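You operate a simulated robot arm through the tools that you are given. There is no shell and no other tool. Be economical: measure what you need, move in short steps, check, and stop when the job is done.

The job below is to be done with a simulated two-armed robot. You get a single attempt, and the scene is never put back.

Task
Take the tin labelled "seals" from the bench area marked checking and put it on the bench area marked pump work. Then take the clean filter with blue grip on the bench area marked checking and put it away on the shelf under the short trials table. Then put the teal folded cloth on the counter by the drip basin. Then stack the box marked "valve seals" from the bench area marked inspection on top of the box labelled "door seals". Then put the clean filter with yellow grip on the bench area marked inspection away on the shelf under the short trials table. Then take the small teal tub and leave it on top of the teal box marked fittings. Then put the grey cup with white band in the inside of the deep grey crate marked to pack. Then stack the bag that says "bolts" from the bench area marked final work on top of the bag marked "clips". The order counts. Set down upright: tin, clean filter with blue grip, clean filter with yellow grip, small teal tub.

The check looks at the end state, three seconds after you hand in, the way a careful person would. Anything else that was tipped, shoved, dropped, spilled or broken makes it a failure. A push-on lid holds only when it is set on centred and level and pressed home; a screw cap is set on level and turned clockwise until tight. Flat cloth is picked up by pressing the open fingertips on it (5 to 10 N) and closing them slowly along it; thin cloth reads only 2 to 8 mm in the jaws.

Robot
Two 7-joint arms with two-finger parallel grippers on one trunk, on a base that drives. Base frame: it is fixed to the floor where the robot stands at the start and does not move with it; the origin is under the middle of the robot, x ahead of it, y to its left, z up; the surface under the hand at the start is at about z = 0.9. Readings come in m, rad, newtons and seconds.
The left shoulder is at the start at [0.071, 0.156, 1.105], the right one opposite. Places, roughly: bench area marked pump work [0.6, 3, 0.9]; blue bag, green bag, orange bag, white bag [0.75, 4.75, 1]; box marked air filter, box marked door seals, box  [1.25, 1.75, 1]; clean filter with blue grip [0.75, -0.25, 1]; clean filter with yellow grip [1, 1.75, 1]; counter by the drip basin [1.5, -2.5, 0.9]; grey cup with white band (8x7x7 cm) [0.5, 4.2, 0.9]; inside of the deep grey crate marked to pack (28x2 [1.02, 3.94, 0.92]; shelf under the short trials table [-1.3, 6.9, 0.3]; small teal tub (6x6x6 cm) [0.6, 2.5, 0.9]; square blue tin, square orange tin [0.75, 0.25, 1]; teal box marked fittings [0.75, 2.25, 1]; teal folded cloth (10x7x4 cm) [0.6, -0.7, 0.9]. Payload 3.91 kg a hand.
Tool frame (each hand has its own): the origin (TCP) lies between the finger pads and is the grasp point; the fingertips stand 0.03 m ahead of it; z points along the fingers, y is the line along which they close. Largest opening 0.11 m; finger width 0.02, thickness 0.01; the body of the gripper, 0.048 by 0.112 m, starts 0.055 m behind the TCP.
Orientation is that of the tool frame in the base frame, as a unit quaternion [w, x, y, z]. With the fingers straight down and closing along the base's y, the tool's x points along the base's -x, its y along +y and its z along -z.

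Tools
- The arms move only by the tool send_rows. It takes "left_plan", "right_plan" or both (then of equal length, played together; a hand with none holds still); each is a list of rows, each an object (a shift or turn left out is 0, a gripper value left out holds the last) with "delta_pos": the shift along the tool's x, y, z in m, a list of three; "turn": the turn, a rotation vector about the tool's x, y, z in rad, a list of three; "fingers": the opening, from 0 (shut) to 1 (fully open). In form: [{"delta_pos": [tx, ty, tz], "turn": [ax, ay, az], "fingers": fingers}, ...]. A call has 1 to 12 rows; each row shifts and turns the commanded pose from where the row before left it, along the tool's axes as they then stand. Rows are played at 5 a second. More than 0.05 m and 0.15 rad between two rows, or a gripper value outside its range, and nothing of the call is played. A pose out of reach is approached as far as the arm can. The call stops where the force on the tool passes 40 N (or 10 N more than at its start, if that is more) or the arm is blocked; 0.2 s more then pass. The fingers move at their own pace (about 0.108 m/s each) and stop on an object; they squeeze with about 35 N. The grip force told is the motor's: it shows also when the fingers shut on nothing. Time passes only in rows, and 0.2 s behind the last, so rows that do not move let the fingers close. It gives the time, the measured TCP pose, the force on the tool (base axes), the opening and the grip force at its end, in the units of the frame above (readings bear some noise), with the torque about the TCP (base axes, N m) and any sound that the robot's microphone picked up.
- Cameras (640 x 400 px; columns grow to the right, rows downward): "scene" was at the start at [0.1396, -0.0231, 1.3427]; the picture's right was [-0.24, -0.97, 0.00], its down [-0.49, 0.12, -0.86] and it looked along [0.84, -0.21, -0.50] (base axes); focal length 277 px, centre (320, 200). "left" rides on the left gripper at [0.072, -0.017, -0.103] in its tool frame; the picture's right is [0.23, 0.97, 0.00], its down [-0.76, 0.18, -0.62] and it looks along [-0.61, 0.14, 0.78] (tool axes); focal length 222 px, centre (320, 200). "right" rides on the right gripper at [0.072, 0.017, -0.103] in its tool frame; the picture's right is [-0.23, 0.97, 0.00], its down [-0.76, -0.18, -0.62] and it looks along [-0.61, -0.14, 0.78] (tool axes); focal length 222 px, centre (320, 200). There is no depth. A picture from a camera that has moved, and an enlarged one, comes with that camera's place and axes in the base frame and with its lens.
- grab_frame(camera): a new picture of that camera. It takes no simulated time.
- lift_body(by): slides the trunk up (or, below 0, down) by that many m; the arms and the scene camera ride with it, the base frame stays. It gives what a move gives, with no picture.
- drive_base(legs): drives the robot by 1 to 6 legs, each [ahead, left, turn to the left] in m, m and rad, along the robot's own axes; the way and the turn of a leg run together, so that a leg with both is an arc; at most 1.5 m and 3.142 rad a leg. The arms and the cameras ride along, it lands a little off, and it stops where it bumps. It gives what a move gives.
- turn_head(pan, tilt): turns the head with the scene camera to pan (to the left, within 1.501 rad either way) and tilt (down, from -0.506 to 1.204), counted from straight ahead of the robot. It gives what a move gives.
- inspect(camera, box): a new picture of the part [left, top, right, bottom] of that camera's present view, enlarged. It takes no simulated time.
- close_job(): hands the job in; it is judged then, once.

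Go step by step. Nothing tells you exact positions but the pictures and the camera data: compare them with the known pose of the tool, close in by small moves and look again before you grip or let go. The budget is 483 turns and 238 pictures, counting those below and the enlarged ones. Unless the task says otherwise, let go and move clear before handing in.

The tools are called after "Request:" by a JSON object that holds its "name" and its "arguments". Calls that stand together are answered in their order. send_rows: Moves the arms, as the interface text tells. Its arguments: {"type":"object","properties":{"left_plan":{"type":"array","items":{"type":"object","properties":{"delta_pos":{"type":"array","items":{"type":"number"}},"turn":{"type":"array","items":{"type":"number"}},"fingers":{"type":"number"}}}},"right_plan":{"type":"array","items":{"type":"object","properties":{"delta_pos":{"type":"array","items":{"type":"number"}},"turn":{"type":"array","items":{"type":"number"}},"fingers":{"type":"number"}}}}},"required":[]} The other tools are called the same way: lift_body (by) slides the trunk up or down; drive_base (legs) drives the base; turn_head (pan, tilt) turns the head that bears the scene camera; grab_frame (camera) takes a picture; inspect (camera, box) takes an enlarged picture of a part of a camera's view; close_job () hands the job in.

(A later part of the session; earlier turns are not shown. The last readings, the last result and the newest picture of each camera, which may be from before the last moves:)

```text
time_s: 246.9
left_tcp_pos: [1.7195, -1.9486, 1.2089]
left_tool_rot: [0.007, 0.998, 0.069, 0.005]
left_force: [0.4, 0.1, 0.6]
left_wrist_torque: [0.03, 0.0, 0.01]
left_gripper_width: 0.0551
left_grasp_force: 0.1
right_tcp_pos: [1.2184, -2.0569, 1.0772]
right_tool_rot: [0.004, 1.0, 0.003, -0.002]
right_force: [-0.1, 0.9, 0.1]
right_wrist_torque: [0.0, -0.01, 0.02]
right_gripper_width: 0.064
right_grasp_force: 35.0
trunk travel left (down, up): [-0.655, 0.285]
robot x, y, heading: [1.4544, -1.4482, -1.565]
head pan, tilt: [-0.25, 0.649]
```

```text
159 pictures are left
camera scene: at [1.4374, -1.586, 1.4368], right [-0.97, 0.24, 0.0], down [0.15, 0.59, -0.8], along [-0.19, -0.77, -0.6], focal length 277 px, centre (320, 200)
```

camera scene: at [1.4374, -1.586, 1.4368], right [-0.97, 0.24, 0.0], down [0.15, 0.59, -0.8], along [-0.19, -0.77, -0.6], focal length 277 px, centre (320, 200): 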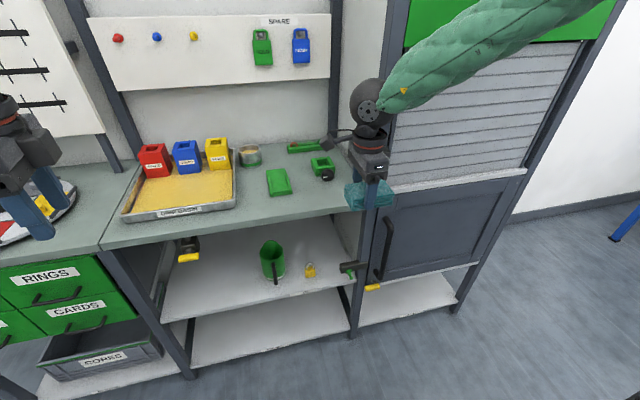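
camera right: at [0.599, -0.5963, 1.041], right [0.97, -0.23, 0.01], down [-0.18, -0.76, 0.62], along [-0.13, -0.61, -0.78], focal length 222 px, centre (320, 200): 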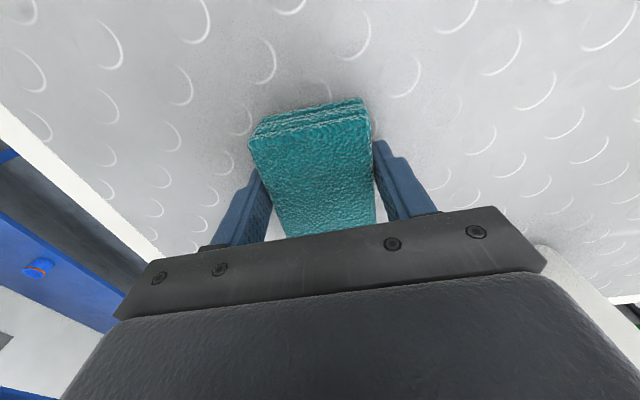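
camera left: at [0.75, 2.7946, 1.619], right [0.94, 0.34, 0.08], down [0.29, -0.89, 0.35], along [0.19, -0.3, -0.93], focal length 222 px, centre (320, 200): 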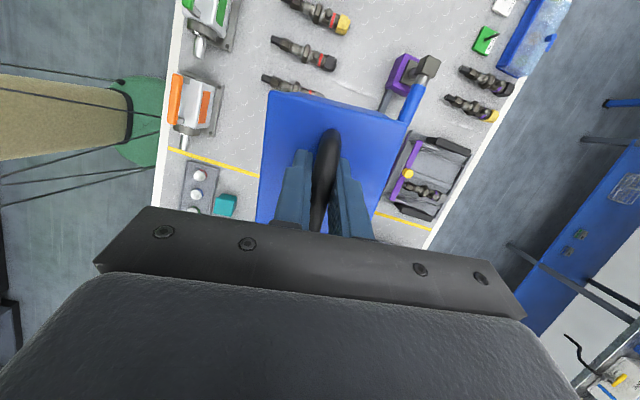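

Target confirmed near [1.30,-2.275]. Move over it.

Request:
{"name": "send_rows", "arguments": {"right_plan": [{"delta_pos": [0.0164, 0.0436, 0]}, {"delta_pos": [0.0164, 0.0436, 0]}, {"delta_pos": [0.0164, 0.0436, 0]}, {"delta_pos": [0.0164, 0.0436, 0]}, {"delta_pos": [0.0164, 0.0436, 0]}, {"delta_pos": [0, 0, 0.04]}, {"delta_pos": [0, 0, 0.04]}, {}]}}

Request:
{"name": "grab_frame", "arguments": {"camera": "scene"}}

Request:
{"name": "grab_frame", "arguments": {"camera": "right"}}

```text
time_s: 248.7
left_tcp_pos: [1.7202, -1.9496, 1.2086]
left_tool_rot: [0.007, 0.998, 0.07, 0.006]
left_force: [0.0, 0.2, 0.0]
left_wrist_torque: [-0.04, 0.02, 0.0]
left_gripper_width: 0.0551
left_grasp_force: 0.1
right_tcp_pos: [1.2948, -2.271, 1.0029]
right_tool_rot: [0.004, 1.0, 0.003, 0.0]
right_force: [-0.3, 0.3, -0.4]
right_wrist_torque: [0.0, 0.0, 0.0]
right_gripper_width: 0.0641
right_grasp_force: 35.0
right hand out of reach, approached as far as the arm can: row 7
trunk travel left (down, up): [-0.655, 0.285]
robot x, y, heading: [1.455, -1.4493, -1.566]
head pan, tilt: [-0.25, 0.649]
```

```text
158 pictures are left
camera scene: at [1.4375, -1.5858, 1.4368], right [-0.97, 0.24, 0.0], down [0.15, 0.59, -0.8], along [-0.19, -0.77, -0.6], focal length 277 px, centre (320, 200)
```

scene: 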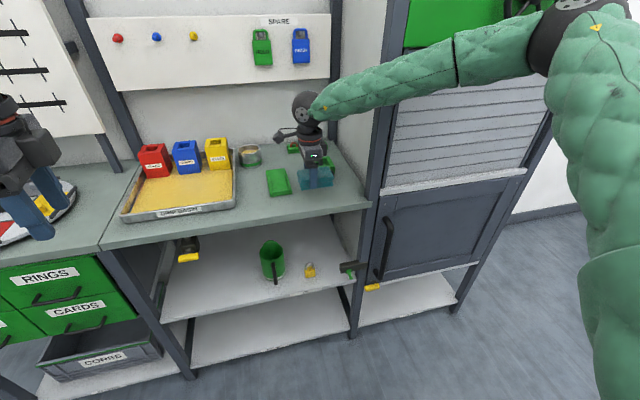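

```text
157 pictures are left
camera right: at [1.3674, -2.286, 1.1053], right [-0.22, -0.98, 0.01], down [-0.76, 0.18, 0.62], along [-0.61, 0.13, -0.78], focal length 222 px, centre (320, 200)
```

right: 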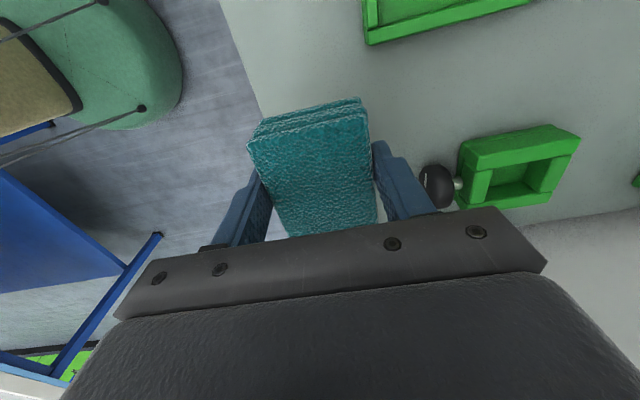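

I need the trunk slightly lower to reach down: raise the hand 4 cm, lower trunk 8 cm.

Request:
{"name": "send_rows", "arguments": {"right_plan": [{"delta_pos": [0, 0, -0.04]}, {}]}}

Request:
{"name": "lift_body", "arguments": {"by": -0.08}}

Request:
{"name": "grab_frame", "arguments": {"camera": "right"}}

Request:
{"name": "inspect", "arguments": {"camera": "scene", "box": [220, 70, 400, 220]}}

```text
time_s: 249.3
left_tcp_pos: [1.7187, -1.9511, 1.2087]
left_tool_rot: [0.006, 0.998, 0.068, 0.007]
left_force: [-0.2, -0.4, -0.4]
left_wrist_torque: [0.0, 0.0, 0.02]
left_gripper_width: 0.0551
left_grasp_force: 0.0
right_tcp_pos: [1.2948, -2.2708, 1.0392]
right_tool_rot: [0.003, 1.0, 0.004, 0.0]
right_force: [-1.4, 0.7, 0.2]
right_wrist_torque: [0.04, -0.01, 0.0]
right_gripper_width: 0.0641
right_grasp_force: 35.1
trunk travel left (down, up): [-0.655, 0.285]
robot x, y, heading: [1.4543, -1.4502, -1.565]
head pan, tilt: [-0.25, 0.649]
```

```text
time_s: 250.5
left_tcp_pos: [1.719, -1.9493, 1.13]
left_tool_rot: [0.007, 0.998, 0.069, 0.006]
left_force: [-0.3, -0.3, -0.1]
left_wrist_torque: [-0.01, 0.03, 0.0]
left_gripper_width: 0.0549
left_grasp_force: 0.0
right_tcp_pos: [1.2948, -2.2696, 0.9615]
right_tool_rot: [0.004, 1.0, 0.004, -0.001]
right_force: [-0.2, 0.0, -0.1]
right_wrist_torque: [0.0, -0.01, 0.01]
right_gripper_width: 0.0642
right_grasp_force: 34.6
trunk travel left (down, up): [-0.575, 0.365]
robot x, y, heading: [1.4543, -1.4526, -1.563]
head pan, tilt: [-0.25, 0.649]
```

```text
156 pictures are left
camera right: at [1.3678, -2.2855, 1.0643], right [-0.22, -0.98, 0.01], down [-0.76, 0.18, 0.62], along [-0.61, 0.13, -0.78], focal length 222 px, centre (320, 200)
```

right: 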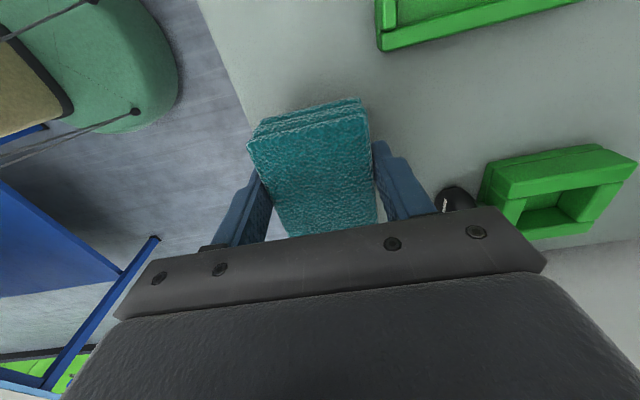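

```text
2.67 times, centred on (310, 145) of scene
camera zoom: at [1.4373, -1.5856, 1.3569], right [-0.97, 0.24, 0.0], down [0.15, 0.59, -0.8], along [-0.19, -0.77, -0.6], focal length 738 px, centre (347, 347)
```

zoom: 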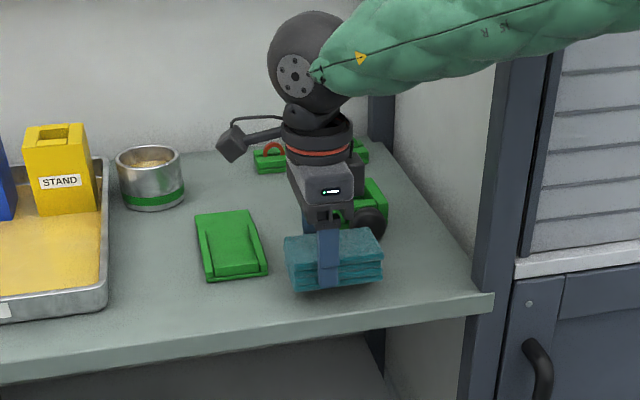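

Shift 1 cm deeper and lower to contact.

Request:
{"name": "send_rows", "arguments": {"right_plan": [{"delta_pos": [0.003, 0.01, 0.008]}, {"delta_pos": [0, 0, 0.007]}, {"delta_pos": [0, 0, 0.005]}, {}]}}

Request:
{"name": "inspect", "arguments": {"camera": "scene", "box": [220, 70, 400, 220]}}

```text
time_s: 251.5
left_tcp_pos: [1.7185, -1.9487, 1.1291]
left_tool_rot: [0.006, 0.998, 0.069, 0.005]
left_force: [-0.3, -0.5, 0.2]
left_wrist_torque: [0.01, -0.01, -0.03]
left_gripper_width: 0.0553
left_grasp_force: 0.1
right_tcp_pos: [1.2979, -2.279, 0.942]
right_tool_rot: [0.005, 1.0, 0.004, 0.0]
right_force: [0.1, -0.6, 0.5]
right_wrist_torque: [0.04, -0.03, 0.01]
right_gripper_width: 0.0639
right_grasp_force: 35.2
trunk travel left (down, up): [-0.575, 0.365]
robot x, y, heading: [1.4552, -1.4494, -1.569]
head pan, tilt: [-0.25, 0.649]
```

```text
2.67 times, centred on (310, 145) of scene
camera zoom: at [1.4373, -1.5859, 1.3568], right [-0.97, 0.24, 0.0], down [0.15, 0.59, -0.8], along [-0.19, -0.77, -0.6], focal length 738 px, centre (347, 347)
```

zoom: 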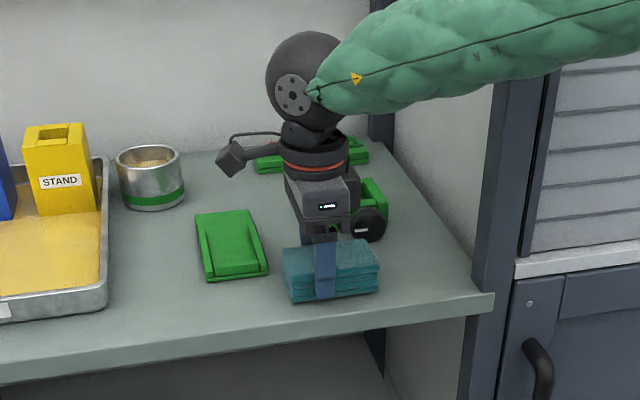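

Lower a last few mm, release with a small opening, and rise.

Request:
{"name": "send_rows", "arguments": {"right_plan": [{"delta_pos": [0, 0, 0.004]}, {}, {"fingers": 0.7}, {"fingers": 0.74}, {}, {"delta_pos": [0, 0, -0.03]}, {"delta_pos": [0, 0, -0.04]}, {"delta_pos": [0, 0, -0.04]}, {}]}}

Request:
{"name": "inspect", "arguments": {"camera": "scene", "box": [220, 70, 400, 220]}}

```text
time_s: 253.5
left_tcp_pos: [1.7196, -1.95, 1.1275]
left_tool_rot: [0.006, 0.998, 0.068, 0.007]
left_force: [0.1, -0.3, 0.6]
left_wrist_torque: [0.02, 0.01, -0.01]
left_gripper_width: 0.0548
left_grasp_force: 0.0
right_tcp_pos: [1.2958, -2.2788, 1.048]
right_tool_rot: [0.003, 1.0, 0.004, 0.0]
right_force: [0.3, 0.1, 0.0]
right_wrist_torque: [-0.03, 0.02, 0.01]
right_gripper_width: 0.0812
right_grasp_force: 0.1
right hand out of reach, approached as far as the arm can: row 1
trunk travel left (down, up): [-0.575, 0.365]
robot x, y, heading: [1.4554, -1.4483, -1.566]
head pan, tilt: [-0.25, 0.649]
```

```text
2.67 times, centred on (310, 145) of scene
camera zoom: at [1.4372, -1.5868, 1.3566], right [-0.97, 0.24, 0.0], down [0.15, 0.59, -0.8], along [-0.19, -0.77, -0.61], focal length 738 px, centre (347, 347)
```

zoom: 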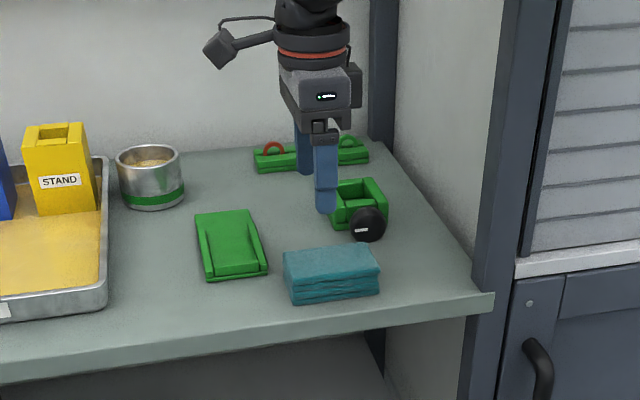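

The cloth is neatly on the counter by the drip basin. Next the boxes: they're at x≈1.25, best reached from the back aisle behind the bench. Retract, raise, move to x≈2 and turn to face the bench.

Request:
{"name": "send_rows", "arguments": {"right_plan": [{"delta_pos": [0, -0.045, -0.01]}, {"delta_pos": [0, -0.045, -0.01]}, {"delta_pos": [0, -0.045, -0.01]}, {"delta_pos": [0, -0.045, -0.01]}, {"delta_pos": [0, -0.045, -0.01]}, {"delta_pos": [0, -0.045, -0.01]}, {}]}}

Request:
{"name": "lift_body", "arguments": {"by": 0.25}}

Request:
{"name": "turn_head", "arguments": {"pan": 1.4, "tilt": 0.4}}

Request:
{"name": "grab_frame", "arguments": {"camera": "scene"}}

```text
time_s: 255.1
left_tcp_pos: [1.7194, -1.9496, 1.1286]
left_tool_rot: [0.005, 0.998, 0.069, 0.006]
left_force: [-0.4, 0.0, 0.0]
left_wrist_torque: [0.05, 0.0, -0.02]
left_gripper_width: 0.0548
left_grasp_force: 0.0
right_tcp_pos: [1.2971, -2.0086, 1.1047]
right_tool_rot: [0.003, 1.0, 0.002, -0.001]
right_force: [1.2, 0.8, 0.4]
right_wrist_torque: [0.02, -0.02, 0.01]
right_gripper_width: 0.0816
right_grasp_force: 0.1
trunk travel left (down, up): [-0.575, 0.365]
robot x, y, heading: [1.4555, -1.451, -1.564]
head pan, tilt: [-0.25, 0.649]
```

```text
time_s: 257.7
left_tcp_pos: [1.7201, -1.9489, 1.3784]
left_tool_rot: [0.007, 0.998, 0.069, 0.006]
left_force: [-0.3, 0.9, 0.4]
left_wrist_torque: [0.03, 0.02, -0.03]
left_gripper_width: 0.0549
left_grasp_force: 0.1
right_tcp_pos: [1.2974, -2.0097, 1.356]
right_tool_rot: [0.004, 1.0, 0.004, -0.001]
right_force: [0.5, -0.1, 0.6]
right_wrist_torque: [0.0, 0.02, -0.02]
right_gripper_width: 0.0813
right_grasp_force: 0.0
trunk travel left (down, up): [-0.825, 0.115]
robot x, y, heading: [1.459, -1.446, -1.567]
head pan, tilt: [-0.25, 0.649]
```

```text
time_s: 259.4
left_tcp_pos: [1.7201, -1.9493, 1.3799]
left_tool_rot: [0.006, 0.998, 0.069, 0.005]
left_force: [0.1, 0.8, 0.5]
left_wrist_torque: [0.02, 0.0, -0.03]
left_gripper_width: 0.0553
left_grasp_force: 0.1
right_tcp_pos: [1.297, -2.0083, 1.3562]
right_tool_rot: [0.005, 1.0, 0.003, 0.0]
right_force: [1.1, -0.7, 0.3]
right_wrist_torque: [0.01, 0.03, 0.01]
right_gripper_width: 0.0813
right_grasp_force: 0.1
trunk travel left (down, up): [-0.825, 0.115]
robot x, y, heading: [1.4576, -1.4496, -1.564]
head pan, tilt: [1.4, 0.4]
```

```text
152 pictures are left
camera scene: at [1.5497, -1.5172, 1.6293], right [-0.17, -0.99, 0.0], down [-0.38, 0.06, -0.92], along [0.91, -0.15, -0.39], focal length 277 px, centre (320, 200)
```

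scene: 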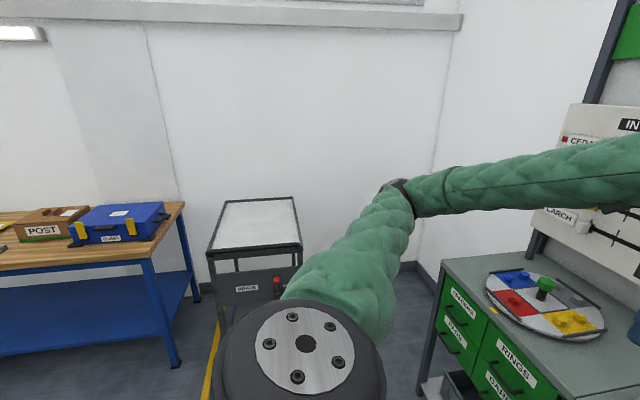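

The trolley and packing table are at x≥2.65, so there's room. Drive to x≈2.05 and turn right to face the bench.

Request:
{"name": "drive_base", "arguments": {"legs": [[0, 0.6, 0], [0, 0, -1.57]]}}

Request:
{"name": "turn_head", "arguments": {"pan": -0.9, "tilt": 0.5}}

Request:
{"name": "grab_frame", "arguments": {"camera": "scene"}}

```text
time_s: 266.6
left_tcp_pos: [1.5768, -1.7179, 1.3792]
left_tool_rot: [0.009, 0.761, -0.649, 0.0]
left_force: [1.0, -0.1, 0.6]
left_wrist_torque: [0.02, -0.02, 0.0]
left_gripper_width: 0.055
left_grasp_force: 0.1
right_tcp_pos: [1.5087, -1.296, 1.3566]
right_tool_rot: [0.003, 0.717, -0.697, -0.004]
right_force: [0.1, 0.7, 0.1]
right_wrist_torque: [0.02, 0.02, 0.01]
right_gripper_width: 0.0814
right_grasp_force: 0.0
trunk travel left (down, up): [-0.825, 0.115]
robot x, y, heading: [2.0706, -1.4437, -3.11]
head pan, tilt: [1.4, 0.4]
```

```text
time_s: 268.8
left_tcp_pos: [1.5765, -1.7172, 1.3782]
left_tool_rot: [0.009, 0.761, -0.649, -0.001]
left_force: [0.2, -0.3, 0.5]
left_wrist_torque: [-0.01, -0.03, 0.0]
left_gripper_width: 0.055
left_grasp_force: 0.1
right_tcp_pos: [1.5088, -1.2966, 1.3561]
right_tool_rot: [0.003, 0.717, -0.697, -0.003]
right_force: [-0.2, 0.3, 0.4]
right_wrist_torque: [0.01, -0.02, -0.02]
right_gripper_width: 0.0817
right_grasp_force: 0.1
trunk travel left (down, up): [-0.825, 0.115]
robot x, y, heading: [2.0714, -1.4429, -3.116]
head pan, tilt: [-0.901, 0.499]
```

```text
151 pictures are left
camera scene: at [1.9624, -1.3771, 1.6201], right [0.77, 0.64, 0.0], down [0.31, -0.37, -0.88], along [-0.56, 0.67, -0.48], focal length 277 px, centre (320, 200)
```

scene: 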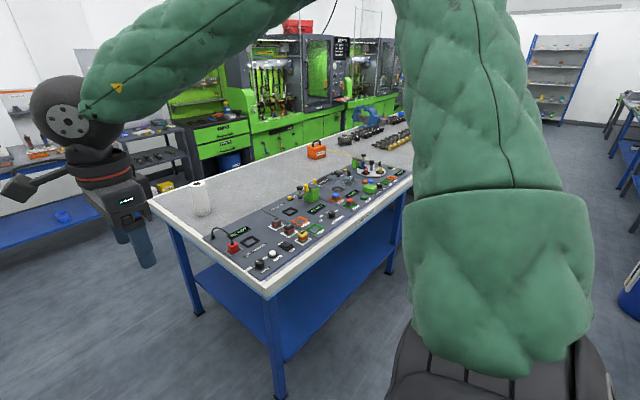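

Clear aisle behind the bench. Slide along +y towards the inspection area.

Request:
{"name": "drive_base", "arguments": {"legs": [[-0.04, -1.4, -0.02], [0, -1.0, 0]]}}

Request:
{"name": "turn_head", "arguments": {"pan": -0.6, "tilt": 0.5}}

Request:
{"name": "grab_frame", "arguments": {"camera": "scene"}}

```text
time_s: 280.4
left_tcp_pos: [1.5493, 0.6479, 1.3784]
left_tool_rot: [0.009, 0.759, -0.651, -0.001]
left_force: [0.5, 0.6, 0.5]
left_wrist_torque: [0.02, -0.05, 0.03]
left_gripper_width: 0.055
left_grasp_force: 0.0
right_tcp_pos: [1.483, 1.0693, 1.357]
right_tool_rot: [0.002, 0.716, -0.698, -0.004]
right_force: [0.3, -0.2, -0.1]
right_wrist_torque: [-0.01, 0.01, -0.01]
right_gripper_width: 0.0817
right_grasp_force: 0.0
trunk travel left (down, up): [-0.825, 0.115]
robot x, y, heading: [2.0442, 0.9174, -3.122]
head pan, tilt: [-0.901, 0.499]
```

```text
time_s: 281.2
left_tcp_pos: [1.5495, 0.648, 1.3788]
left_tool_rot: [0.009, 0.76, -0.65, 0.0]
left_force: [0.5, 0.4, 0.0]
left_wrist_torque: [-0.02, -0.03, 0.03]
left_gripper_width: 0.0552
left_grasp_force: 0.1
right_tcp_pos: [1.4832, 1.0696, 1.3555]
right_tool_rot: [0.003, 0.716, -0.699, -0.003]
right_force: [0.6, -0.3, 0.2]
right_wrist_torque: [-0.03, 0.01, 0.0]
right_gripper_width: 0.0816
right_grasp_force: 0.0
trunk travel left (down, up): [-0.825, 0.115]
robot x, y, heading: [2.0466, 0.9171, -3.121]
head pan, tilt: [-0.6, 0.499]
```

```text
150 pictures are left
camera scene: at [1.9186, 0.967, 1.6201], right [0.55, 0.84, 0.0], down [0.4, -0.26, -0.88], along [-0.74, 0.48, -0.48], focal length 277 px, centre (320, 200)
```

scene: 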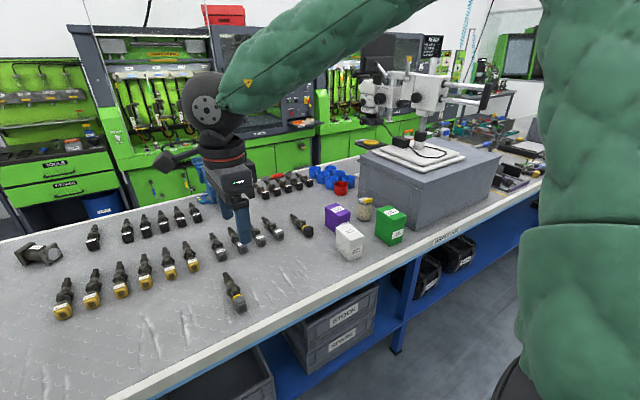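

I see the purple, white and green boxes and the filter. Zoom to read the labels.

Request:
{"name": "inspect", "arguments": {"camera": "scene", "box": [310, 180, 430, 270]}}

```text
4.44 times, centred on (370, 225) of scene
camera zoom: at [1.9186, 0.967, 1.6201], right [0.55, 0.84, 0.0], down [0.4, -0.26, -0.88], along [-0.74, 0.48, -0.48], focal length 1230 px, centre (98, 89)
```

zoom: 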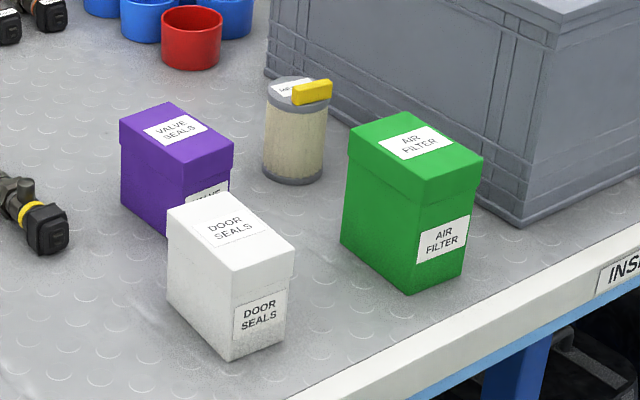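

Purple is VALVE SEALS (~[1.083,1.604]), white is DOOR SEALS (~[1.238,1.547]); yellow-grip filter ~[1.097,1.753]. I'll position to use the left arm from here.

Request:
{"name": "drive_base", "arguments": {"legs": [[0, -0.95, -0.02], [0.15, 0, 0]]}}

Request:
{"name": "turn_head", "arguments": {"pan": 0.2, "tilt": 0.7}}

Request:
{"name": "grab_frame", "arguments": {"camera": "scene"}}

```text
time_s: 287.1
left_tcp_pos: [1.3824, 1.6136, 1.3794]
left_tool_rot: [0.009, 0.754, -0.657, -0.001]
left_force: [-0.1, -0.6, 0.2]
left_wrist_torque: [0.01, 0.07, -0.02]
left_gripper_width: 0.0551
left_grasp_force: 0.1
right_tcp_pos: [1.3249, 2.0356, 1.3573]
right_tool_rot: [0.003, 0.709, -0.705, -0.004]
right_force: [0.1, -0.2, 0.4]
right_wrist_torque: [0.0, -0.02, -0.02]
right_gripper_width: 0.0813
right_grasp_force: 0.0
trunk travel left (down, up): [-0.825, 0.115]
robot x, y, heading: [1.8796, 1.8736, -3.139]
head pan, tilt: [-0.6, 0.499]
```

```text
time_s: 288.3
left_tcp_pos: [1.3815, 1.6136, 1.3793]
left_tool_rot: [0.009, 0.754, -0.657, -0.001]
left_force: [-0.1, 0.2, 0.0]
left_wrist_torque: [0.0, 0.0, 0.02]
left_gripper_width: 0.0551
left_grasp_force: 0.2
right_tcp_pos: [1.3227, 2.0358, 1.3569]
right_tool_rot: [0.003, 0.71, -0.704, -0.004]
right_force: [0.4, -0.7, 0.4]
right_wrist_torque: [-0.03, -0.01, -0.01]
right_gripper_width: 0.0816
right_grasp_force: 0.1
trunk travel left (down, up): [-0.825, 0.115]
robot x, y, heading: [1.8841, 1.8769, -3.133]
head pan, tilt: [0.201, 0.7]
```

```text
148 pictures are left
camera scene: at [1.7489, 1.8574, 1.6025], right [-0.2, 0.98, 0.0], down [0.63, 0.13, -0.77], along [-0.75, -0.16, -0.64], focal length 277 px, centre (320, 200)
```

scene: 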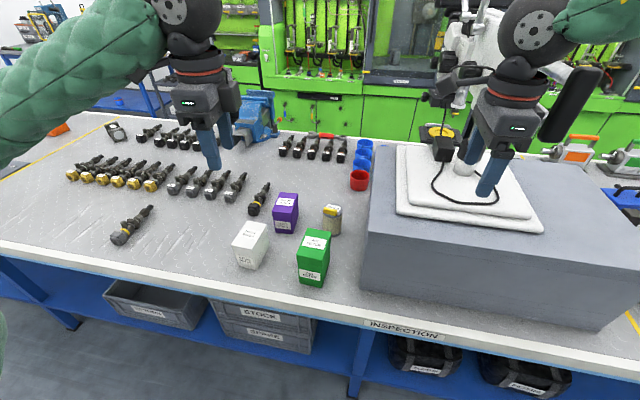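

Rotate the left hand to close along y, and lift the right hand clear of the granite block before lowering the trunk.

Request:
{"name": "send_rows", "arguments": {"left_plan": [{"turn": [0, 0, -0.142], "fingers": 0.9}, {"turn": [0, 0, -0.142]}, {"turn": [0, 0, -0.142]}, {"turn": [0, 0, -0.142]}, {"turn": [0, 0, -0.142]}, {"turn": [0, 0, -0.142]}, {"turn": [0, 0, -0.142]}, {"turn": [0, 0, -0.142]}, {"turn": [0, 0, -0.142]}, {"turn": [0, 0, -0.142]}], "right_plan": [{"delta_pos": [0, -0.01, -0.02]}, {"delta_pos": [0, -0.01, -0.02]}, {"delta_pos": [0, -0.01, -0.02]}, {"delta_pos": [0, -0.01, -0.02]}, {"delta_pos": [0, -0.01, -0.02]}, {"delta_pos": [0, 0, -0.02]}, {"delta_pos": [0, 0, -0.02]}, {"delta_pos": [0, 0, -0.02]}, {"delta_pos": [0, 0, -0.02]}, {}]}}

Request:
{"name": "grab_frame", "arguments": {"camera": "left"}}

```text
time_s: 290.5
left_tcp_pos: [1.3818, 1.6132, 1.3785]
left_tool_rot: [0.007, 1.0, -0.004, -0.006]
left_force: [-1.3, -0.3, -0.1]
left_wrist_torque: [0.01, -0.01, 0.01]
left_gripper_width: 0.099
left_grasp_force: 0.1
right_tcp_pos: [1.3728, 2.0361, 1.5372]
right_tool_rot: [0.003, 0.709, -0.705, -0.003]
right_force: [-0.6, 0.0, -0.3]
right_wrist_torque: [-0.01, 0.01, -0.01]
right_gripper_width: 0.0815
right_grasp_force: 0.1
trunk travel left (down, up): [-0.825, 0.115]
robot x, y, heading: [1.8789, 1.8735, -3.132]
head pan, tilt: [0.201, 0.7]
```

```text
147 pictures are left
camera left: at [1.4546, 1.6319, 1.48], right [0.22, -0.98, 0.01], down [-0.76, -0.16, 0.63], along [-0.62, -0.15, -0.77], focal length 222 px, centre (320, 200)
```

left: 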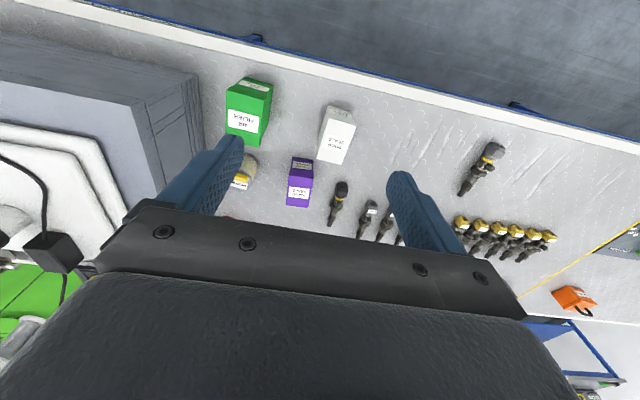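

Left hand is aligned. Move above the purple box, then lower the trunk.

Request:
{"name": "send_rows", "arguments": {"left_plan": [{"delta_pos": [-0.045, 0.002, 0]}, {"delta_pos": [-0.045, 0.002, 0]}, {"delta_pos": [-0.045, 0.002, 0]}, {"delta_pos": [-0.045, 0.002, 0]}, {"delta_pos": [-0.045, 0.002, 0]}, {"delta_pos": [-0.045, 0.001, 0]}, {"delta_pos": [-0.029, 0, 0]}, {}]}}

Request:
{"name": "lift_body", "arguments": {"by": -0.2}}

Request:
{"name": "grab_frame", "arguments": {"camera": "left"}}

Request:
{"name": "grab_frame", "arguments": {"camera": "scene"}}

```text
time_s: 292.3
left_tcp_pos: [1.0811, 1.6066, 1.3827]
left_tool_rot: [0.006, 1.0, -0.007, -0.006]
left_force: [0.6, 0.2, -1.2]
left_wrist_torque: [-0.01, 0.02, 0.01]
left_gripper_width: 0.099
left_grasp_force: 0.1
right_tcp_pos: [1.375, 2.0342, 1.5372]
right_tool_rot: [0.003, 0.709, -0.706, -0.004]
right_force: [1.1, 0.4, 0.3]
right_wrist_torque: [-0.02, 0.01, 0.0]
right_gripper_width: 0.0815
right_grasp_force: 0.1
trunk travel left (down, up): [-0.825, 0.115]
robot x, y, heading: [1.8806, 1.8762, -3.138]
head pan, tilt: [0.201, 0.7]
```

```text
time_s: 294.4
left_tcp_pos: [1.0812, 1.6059, 1.1828]
left_tool_rot: [0.007, 1.0, -0.006, -0.007]
left_force: [-0.2, 0.3, 0.4]
left_wrist_torque: [0.0, 0.02, -0.02]
left_gripper_width: 0.0988
left_grasp_force: 0.0
right_tcp_pos: [1.3739, 2.036, 1.3368]
right_tool_rot: [0.003, 0.709, -0.705, -0.004]
right_force: [-1.0, 0.2, 0.1]
right_wrist_torque: [-0.01, 0.03, 0.01]
right_gripper_width: 0.0814
right_grasp_force: 0.1
trunk travel left (down, up): [-0.625, 0.315]
robot x, y, heading: [1.8848, 1.8754, -3.139]
head pan, tilt: [0.201, 0.7]
```

```text
146 pictures are left
camera left: at [1.1551, 1.6244, 1.2837], right [0.21, -0.98, 0.01], down [-0.76, -0.16, 0.63], along [-0.62, -0.14, -0.77], focal length 222 px, centre (320, 200)
```

left: 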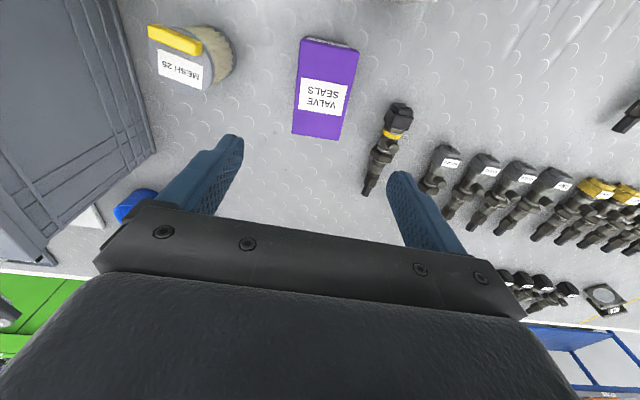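

```text
145 pictures are left
camera scene: at [1.7485, 1.8573, 1.4025], right [-0.2, 0.98, 0.0], down [0.63, 0.13, -0.76], along [-0.75, -0.16, -0.64], focal length 277 px, centre (320, 200)
```

scene: 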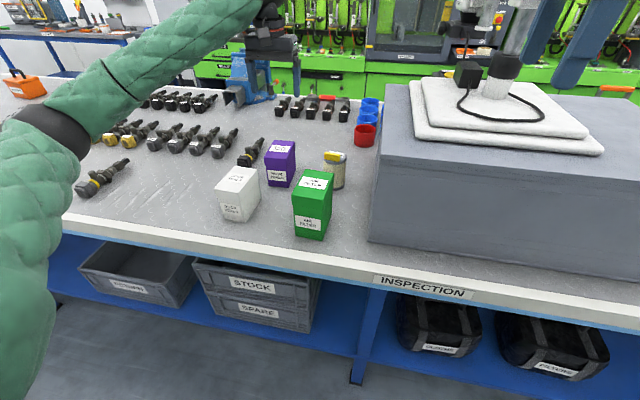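

Small correction (+1.2 cm, +0.6 cm, −4°) and descend to box-top height.

Request:
{"name": "send_rows", "arguments": {"left_plan": [{"delta_pos": [0.0125, 0.006, 0.03], "turn": [0, 0, -0.07]}, {"delta_pos": [0, 0, 0.045]}, {"delta_pos": [0, 0, 0.045]}, {"delta_pos": [0, 0, 0.025]}, {}]}}

Request:
{"name": "grab_frame", "arguments": {"camera": "left"}}

Request:
{"name": "grab_frame", "arguments": {"camera": "scene"}}

```text
time_s: 295.6
left_tcp_pos: [1.0946, 1.5991, 1.0372]
left_tool_rot: [0.006, 1.0, 0.029, -0.007]
left_force: [-0.7, -0.5, 0.4]
left_wrist_torque: [-0.01, 0.0, -0.01]
left_gripper_width: 0.0989
left_grasp_force: 0.0
right_tcp_pos: [1.3725, 2.0362, 1.3362]
right_tool_rot: [0.003, 0.709, -0.705, -0.002]
right_force: [-0.7, 0.2, -0.1]
right_wrist_torque: [0.0, -0.01, 0.0]
right_gripper_width: 0.0814
right_grasp_force: 0.0
trunk travel left (down, up): [-0.625, 0.315]
robot x, y, heading: [1.8803, 1.8748, -3.136]
head pan, tilt: [0.201, 0.7]
```

```text
144 pictures are left
camera left: at [1.1667, 1.6219, 1.1371], right [0.28, -0.96, 0.01], down [-0.74, -0.21, 0.64], along [-0.61, -0.19, -0.77], focal length 222 px, centre (320, 200)
```

left: 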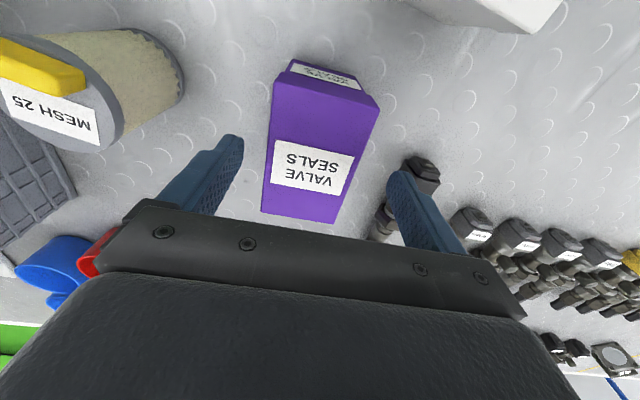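

```text
143 pictures are left
camera scene: at [1.7485, 1.8577, 1.4024], right [-0.2, 0.98, 0.0], down [0.63, 0.13, -0.76], along [-0.75, -0.16, -0.64], focal length 277 px, centre (320, 200)
```

scene: 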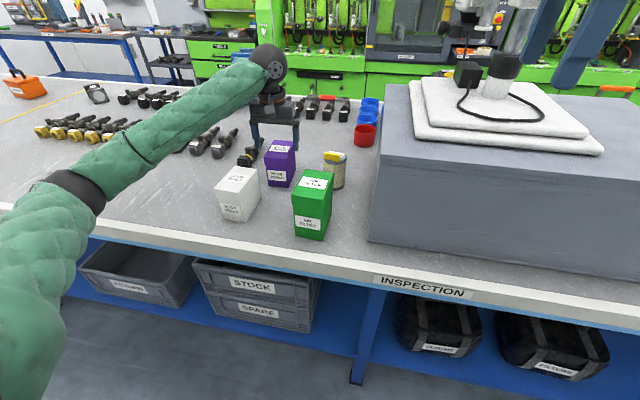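

Well aligned. Lower to grip height and close.

Request:
{"name": "send_rows", "arguments": {"left_plan": [{"delta_pos": [0, -0.004, 0.03]}, {"delta_pos": [0, 0, 0.03]}, {"delta_pos": [0, 0, 0.014]}, {}, {"fingers": 0.5}, {"fingers": 0}, {}, {}]}}

Request:
{"name": "grab_frame", "arguments": {"camera": "left"}}

```text
time_s: 297.4
left_tcp_pos: [1.0915, 1.6024, 0.9634]
left_tool_rot: [0.007, 1.0, 0.029, -0.007]
left_force: [-0.1, 2.0, 0.8]
left_wrist_torque: [0.17, 0.17, -0.13]
left_gripper_width: 0.0616
left_grasp_force: 34.8
right_tcp_pos: [1.3736, 2.036, 1.3379]
right_tool_rot: [0.003, 0.709, -0.706, -0.004]
right_force: [0.1, -0.5, 0.2]
right_wrist_torque: [-0.04, -0.03, 0.02]
right_gripper_width: 0.0814
right_grasp_force: 0.2
trunk travel left (down, up): [-0.625, 0.315]
robot x, y, heading: [1.8836, 1.8756, -3.142]
head pan, tilt: [0.201, 0.7]
```

```text
142 pictures are left
camera left: at [1.1637, 1.625, 1.065], right [0.28, -0.96, 0.01], down [-0.74, -0.21, 0.64], along [-0.61, -0.19, -0.77], focal length 222 px, centre (320, 200)
```

left: 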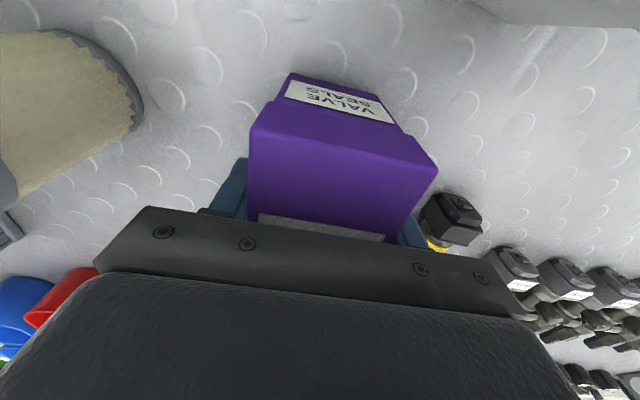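

Gripped (62 mm). Lift and move towards above the white box.

Request:
{"name": "send_rows", "arguments": {"left_plan": [{"delta_pos": [0, 0, -0.04]}, {"delta_pos": [0, 0, -0.045]}, {"delta_pos": [0, 0, -0.045]}, {"delta_pos": [0, 0, -0.045]}, {}]}}

Request:
{"name": "grab_frame", "arguments": {"camera": "left"}}

Request:
{"name": "inspect", "arguments": {"camera": "scene", "box": [190, 80, 370, 250]}}

```text
time_s: 298.6
left_tcp_pos: [1.0932, 1.6077, 1.1365]
left_tool_rot: [0.007, 1.0, 0.029, -0.006]
left_force: [-0.4, 0.3, -1.9]
left_wrist_torque: [0.0, 0.0, 0.01]
left_gripper_width: 0.0615
left_grasp_force: 34.9
right_tcp_pos: [1.3735, 2.0352, 1.3367]
right_tool_rot: [0.002, 0.709, -0.705, -0.003]
right_force: [-0.1, 0.3, -0.3]
right_wrist_torque: [0.0, -0.01, 0.02]
right_gripper_width: 0.0813
right_grasp_force: 0.1
trunk travel left (down, up): [-0.625, 0.315]
robot x, y, heading: [1.8799, 1.8791, -3.135]
head pan, tilt: [0.201, 0.7]
```

```text
141 pictures are left
camera left: at [1.1648, 1.6297, 1.2381], right [0.28, -0.96, 0.01], down [-0.74, -0.21, 0.63], along [-0.61, -0.19, -0.77], focal length 222 px, centre (320, 200)
```

left: 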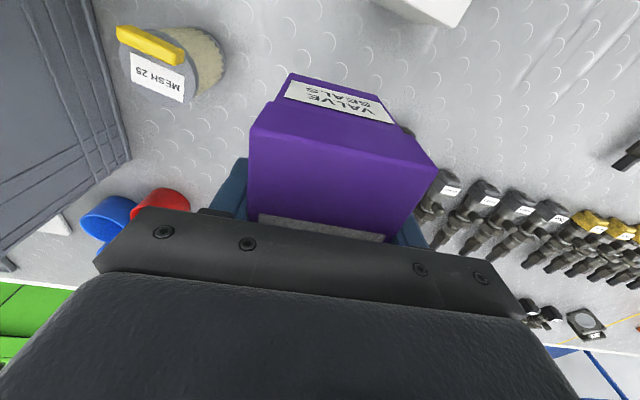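

```text
2.35 times, centred on (280, 165) of scene
camera zoom: at [1.7475, 1.8567, 1.4023], right [-0.2, 0.98, 0.0], down [0.63, 0.13, -0.76], along [-0.75, -0.16, -0.65], focal length 651 px, centre (414, 282)
```

zoom: 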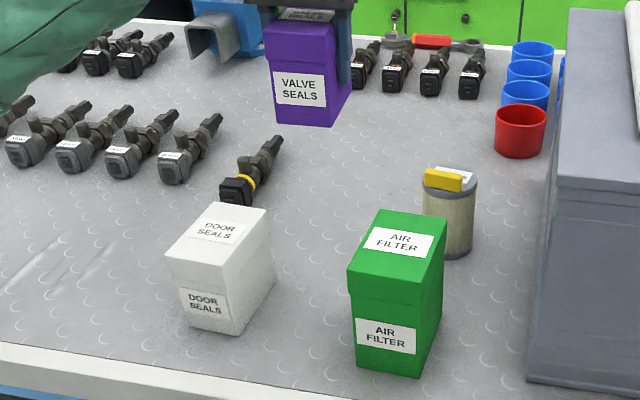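

White box top measured at about [1.242,1.542], yaw −4°. Move the purple box over it and align.

Request:
{"name": "send_rows", "arguments": {"left_plan": [{"delta_pos": [0.0383, 0.0188, 0]}, {"delta_pos": [0.0383, 0.0188, 0]}, {"delta_pos": [0.0383, 0.0188, 0]}, {"delta_pos": [0.0383, 0.0188, 0]}, {"turn": [0, 0, 0.126]}, {}]}}

Request:
{"name": "inspect", "arguments": {"camera": "scene", "box": [180, 80, 360, 250]}}

Request:
{"name": "grab_frame", "arguments": {"camera": "left"}}

```text
time_s: 300.0
left_tcp_pos: [1.2517, 1.5377, 1.1386]
left_tool_rot: [0.007, 0.999, -0.035, -0.007]
left_force: [-0.3, 0.5, -1.3]
left_wrist_torque: [0.01, 0.02, 0.0]
left_gripper_width: 0.0615
left_grasp_force: 34.9
right_tcp_pos: [1.3734, 2.0346, 1.3371]
right_tool_rot: [0.002, 0.709, -0.706, -0.004]
right_force: [0.7, 0.5, 0.4]
right_wrist_torque: [0.06, -0.01, -0.04]
right_gripper_width: 0.0816
right_grasp_force: 0.1
trunk travel left (down, up): [-0.625, 0.315]
robot x, y, heading: [1.8801, 1.8772, -3.139]
head pan, tilt: [0.201, 0.7]
```

```text
2.35 times, centred on (270, 165) of scene
camera zoom: at [1.7491, 1.8566, 1.4025], right [-0.2, 0.98, 0.0], down [0.63, 0.13, -0.76], along [-0.75, -0.16, -0.64], focal length 651 px, centre (438, 282)
```

zoom: 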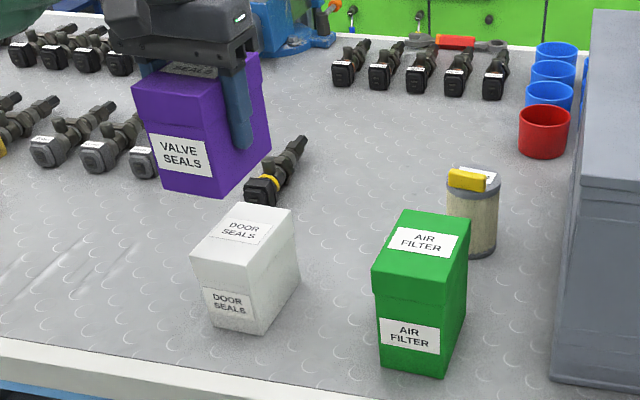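

```text
138 pictures are left
camera left: at [1.3269, 1.5505, 1.2397], right [0.16, -0.99, 0.01], down [-0.76, -0.12, 0.63], along [-0.62, -0.11, -0.77], focal length 222 px, centre (320, 200)
```

left: 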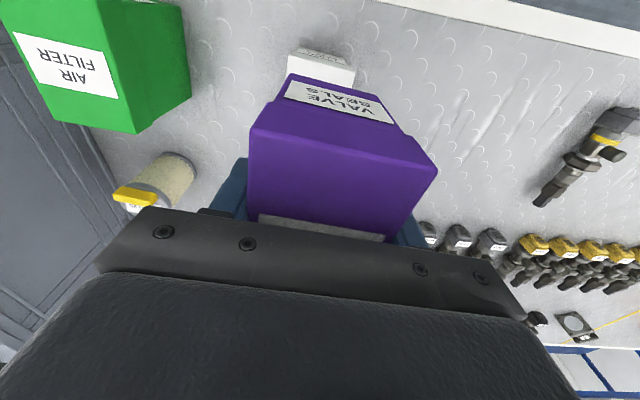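

Close; I'll lower to just above the white box and compare edges.

Request:
{"name": "send_rows", "arguments": {"left_plan": [{"delta_pos": [0, -0.006, 0.03]}, {"delta_pos": [0, 0, 0.028]}, {}]}}

Request:
{"name": "inspect", "arguments": {"camera": "scene", "box": [200, 130, 320, 240]}}

Request:
{"name": "grab_frame", "arguments": {"camera": "left"}}

```text
time_s: 300.8
left_tcp_pos: [1.252, 1.5438, 1.0794]
left_tool_rot: [0.007, 0.999, -0.033, -0.006]
left_force: [-0.1, 0.7, -1.3]
left_wrist_torque: [-0.01, -0.01, 0.07]
left_gripper_width: 0.0619
left_grasp_force: 34.7
right_tcp_pos: [1.3737, 2.0365, 1.335]
right_tool_rot: [0.003, 0.709, -0.706, -0.003]
right_force: [0.8, 0.5, -0.1]
right_wrist_torque: [0.0, 0.06, 0.0]
right_gripper_width: 0.0813
right_grasp_force: 0.1
trunk travel left (down, up): [-0.625, 0.315]
robot x, y, heading: [1.8809, 1.8743, -3.134]
head pan, tilt: [0.201, 0.7]
```

```text
3.64 times, centred on (260, 185) of scene
camera zoom: at [1.7481, 1.8579, 1.4024], right [-0.2, 0.98, 0.0], down [0.63, 0.13, -0.76], along [-0.75, -0.16, -0.64], focal length 1006 px, centre (538, 254)
```

zoom: 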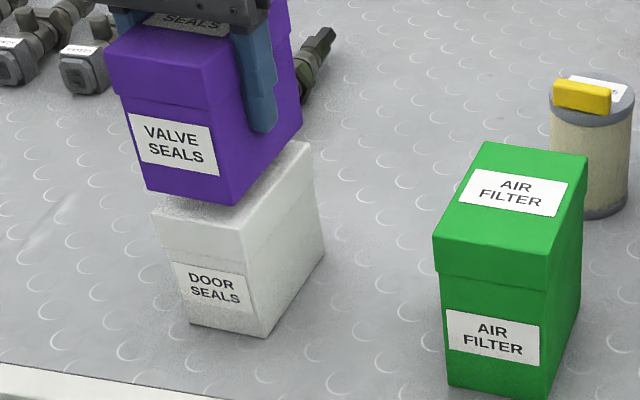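

```text
136 pictures are left
camera left: at [1.3256, 1.5571, 1.1813], right [0.16, -0.99, 0.01], down [-0.76, -0.12, 0.63], along [-0.62, -0.11, -0.77], focal length 222 px, centre (320, 200)
```

left: 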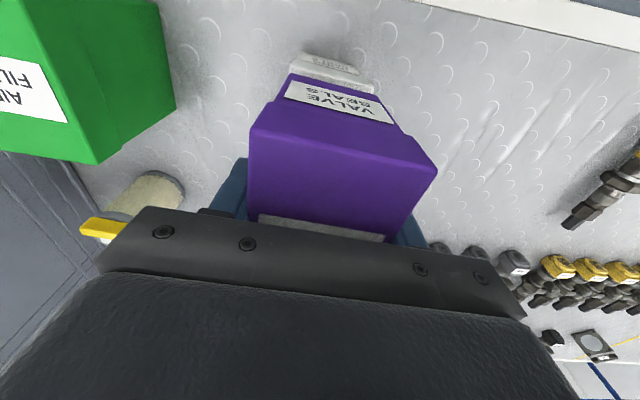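

Edges line up within a couple of millimetres. Lower onto the white box gently.

Request:
{"name": "send_rows", "arguments": {"left_plan": [{"delta_pos": [0, 0, 0.008]}, {"delta_pos": [0, 0, 0.004]}, {"delta_pos": [0, 0, 0.003]}, {}]}}

Request:
{"name": "inspect", "arguments": {"camera": "scene", "box": [200, 130, 320, 240]}}

```text
time_s: 301.8
left_tcp_pos: [1.25, 1.5442, 1.0641]
left_tool_rot: [0.007, 0.999, -0.034, -0.006]
left_force: [-0.6, 0.6, -0.3]
left_wrist_torque: [-0.01, -0.01, 0.0]
left_gripper_width: 0.0614
left_grasp_force: 34.4
right_tcp_pos: [1.3735, 2.0359, 1.335]
right_tool_rot: [0.002, 0.709, -0.705, -0.004]
right_force: [-0.3, -0.5, 0.2]
right_wrist_torque: [-0.05, -0.04, 0.04]
right_gripper_width: 0.0813
right_grasp_force: 0.0
trunk travel left (down, up): [-0.625, 0.315]
robot x, y, heading: [1.8813, 1.8756, -3.135]
head pan, tilt: [0.201, 0.7]
```

```text
3.64 times, centred on (260, 185) of scene
camera zoom: at [1.7482, 1.8574, 1.4024], right [-0.2, 0.98, 0.0], down [0.63, 0.13, -0.76], along [-0.75, -0.16, -0.64], focal length 1006 px, centre (538, 254)
```

zoom: 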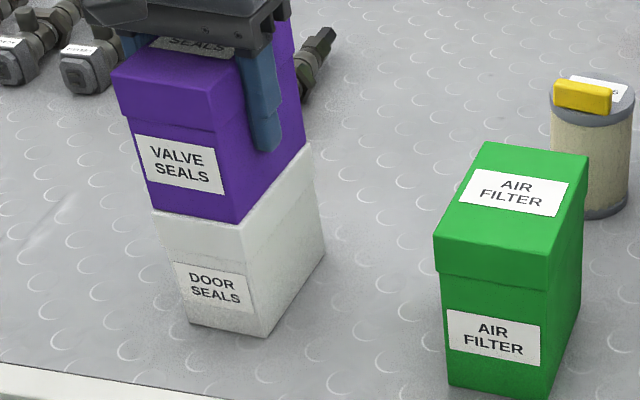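

Request:
{"name": "send_rows", "arguments": {"left_plan": [{"delta_pos": [0, 0, 0.002]}, {"delta_pos": [0, 0, 0.002]}, {}]}}

```text
time_s: 302.6
left_tcp_pos: [1.2514, 1.5439, 1.0616]
left_tool_rot: [0.007, 0.999, -0.034, -0.007]
left_force: [-3.5, 0.7, 35.0]
left_wrist_torque: [1.02, -0.01, 0.02]
left_gripper_width: 0.062
left_grasp_force: 34.8
right_tcp_pos: [1.3755, 2.0366, 1.3374]
right_tool_rot: [0.003, 0.709, -0.705, -0.004]
right_force: [-1.0, 0.8, -0.7]
right_wrist_torque: [-0.01, -0.02, -0.01]
right_gripper_width: 0.0812
right_grasp_force: 0.1
trunk travel left (down, up): [-0.625, 0.315]
robot x, y, heading: [1.877, 1.875, -3.137]
head pan, tilt: [0.201, 0.7]
```

Now resting (35 N); ease off 2 mm, release and rise.

Request:
{"name": "send_rows", "arguments": {"left_plan": [{"delta_pos": [0, 0, -0.003]}, {"fingers": 0.62}, {"fingers": 0.8}, {}, {"delta_pos": [0, 0, -0.03]}, {"delta_pos": [0, 0, -0.045]}, {"delta_pos": [0, 0, -0.045]}, {"delta_pos": [0, 0, -0.045]}, {}]}}

Request:
{"name": "inspect", "arguments": {"camera": "scene", "box": [180, 80, 380, 240]}}

```text
time_s: 304.6
left_tcp_pos: [1.2497, 1.5441, 1.2299]
left_tool_rot: [0.007, 0.999, -0.034, -0.006]
left_force: [-0.1, -0.6, -0.2]
left_wrist_torque: [-0.04, -0.02, 0.02]
left_gripper_width: 0.0881
left_grasp_force: 0.1
right_tcp_pos: [1.373, 2.0362, 1.337]
right_tool_rot: [0.003, 0.709, -0.705, -0.003]
right_force: [0.4, 0.1, -0.6]
right_wrist_torque: [-0.01, -0.02, 0.01]
right_gripper_width: 0.0816
right_grasp_force: 0.2
trunk travel left (down, up): [-0.625, 0.315]
robot x, y, heading: [1.8808, 1.8736, -3.14]
head pan, tilt: [0.201, 0.7]
```

```text
2.50 times, centred on (280, 160) of scene
camera zoom: at [1.7478, 1.8566, 1.4023], right [-0.2, 0.98, 0.0], down [0.63, 0.13, -0.76], along [-0.75, -0.16, -0.64], focal length 692 px, centre (420, 300)
```

zoom: 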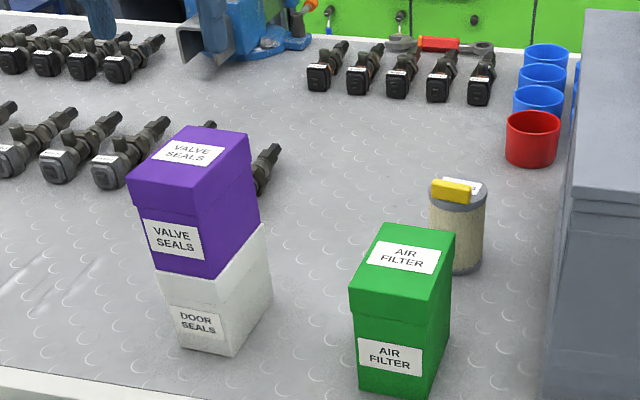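

The stack is good. Now the yellow-grip filter: rotate the left hand to close along x.

Request:
{"name": "send_rows", "arguments": {"left_plan": [{"turn": [0, 0, 0.143], "delta_pos": [0, 0, -0.02]}, {"turn": [0, 0, 0.143]}, {"turn": [0, 0, 0.143]}, {"turn": [0, 0, 0.143]}, {"turn": [0, 0, 0.143]}, {"turn": [0, 0, 0.143]}, {"turn": [0, 0, 0.143]}, {"turn": [0, 0, 0.143]}, {"turn": [0, 0, 0.143]}, {"turn": [0, 0, 0.143]}, {"turn": [0, 0, 0.142], "fingers": 0.6}, {}]}}

Request:
{"name": "grab_frame", "arguments": {"camera": "left"}}

```text
time_s: 307.2
left_tcp_pos: [1.2529, 1.5446, 1.2471]
left_tool_rot: [-0.008, -0.681, 0.732, -0.001]
left_force: [-0.1, 0.0, -0.1]
left_wrist_torque: [0.01, -0.01, 0.0]
left_gripper_width: 0.0662
left_grasp_force: 0.1
right_tcp_pos: [1.3739, 2.0358, 1.3357]
right_tool_rot: [0.003, 0.709, -0.705, -0.005]
right_force: [0.5, -0.1, -0.1]
right_wrist_torque: [0.03, -0.02, -0.02]
right_gripper_width: 0.0815
right_grasp_force: 0.1
trunk travel left (down, up): [-0.625, 0.315]
robot x, y, heading: [1.8842, 1.8768, -3.139]
head pan, tilt: [0.201, 0.7]
```

```text
133 pictures are left
camera left: at [1.2647, 1.473, 1.351], right [-0.99, -0.16, 0.01], down [-0.12, 0.78, 0.61], along [-0.11, 0.61, -0.79], focal length 222 px, centre (320, 200)
```

left: 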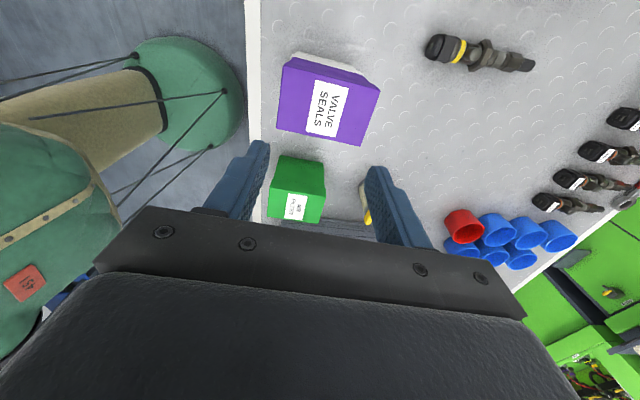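

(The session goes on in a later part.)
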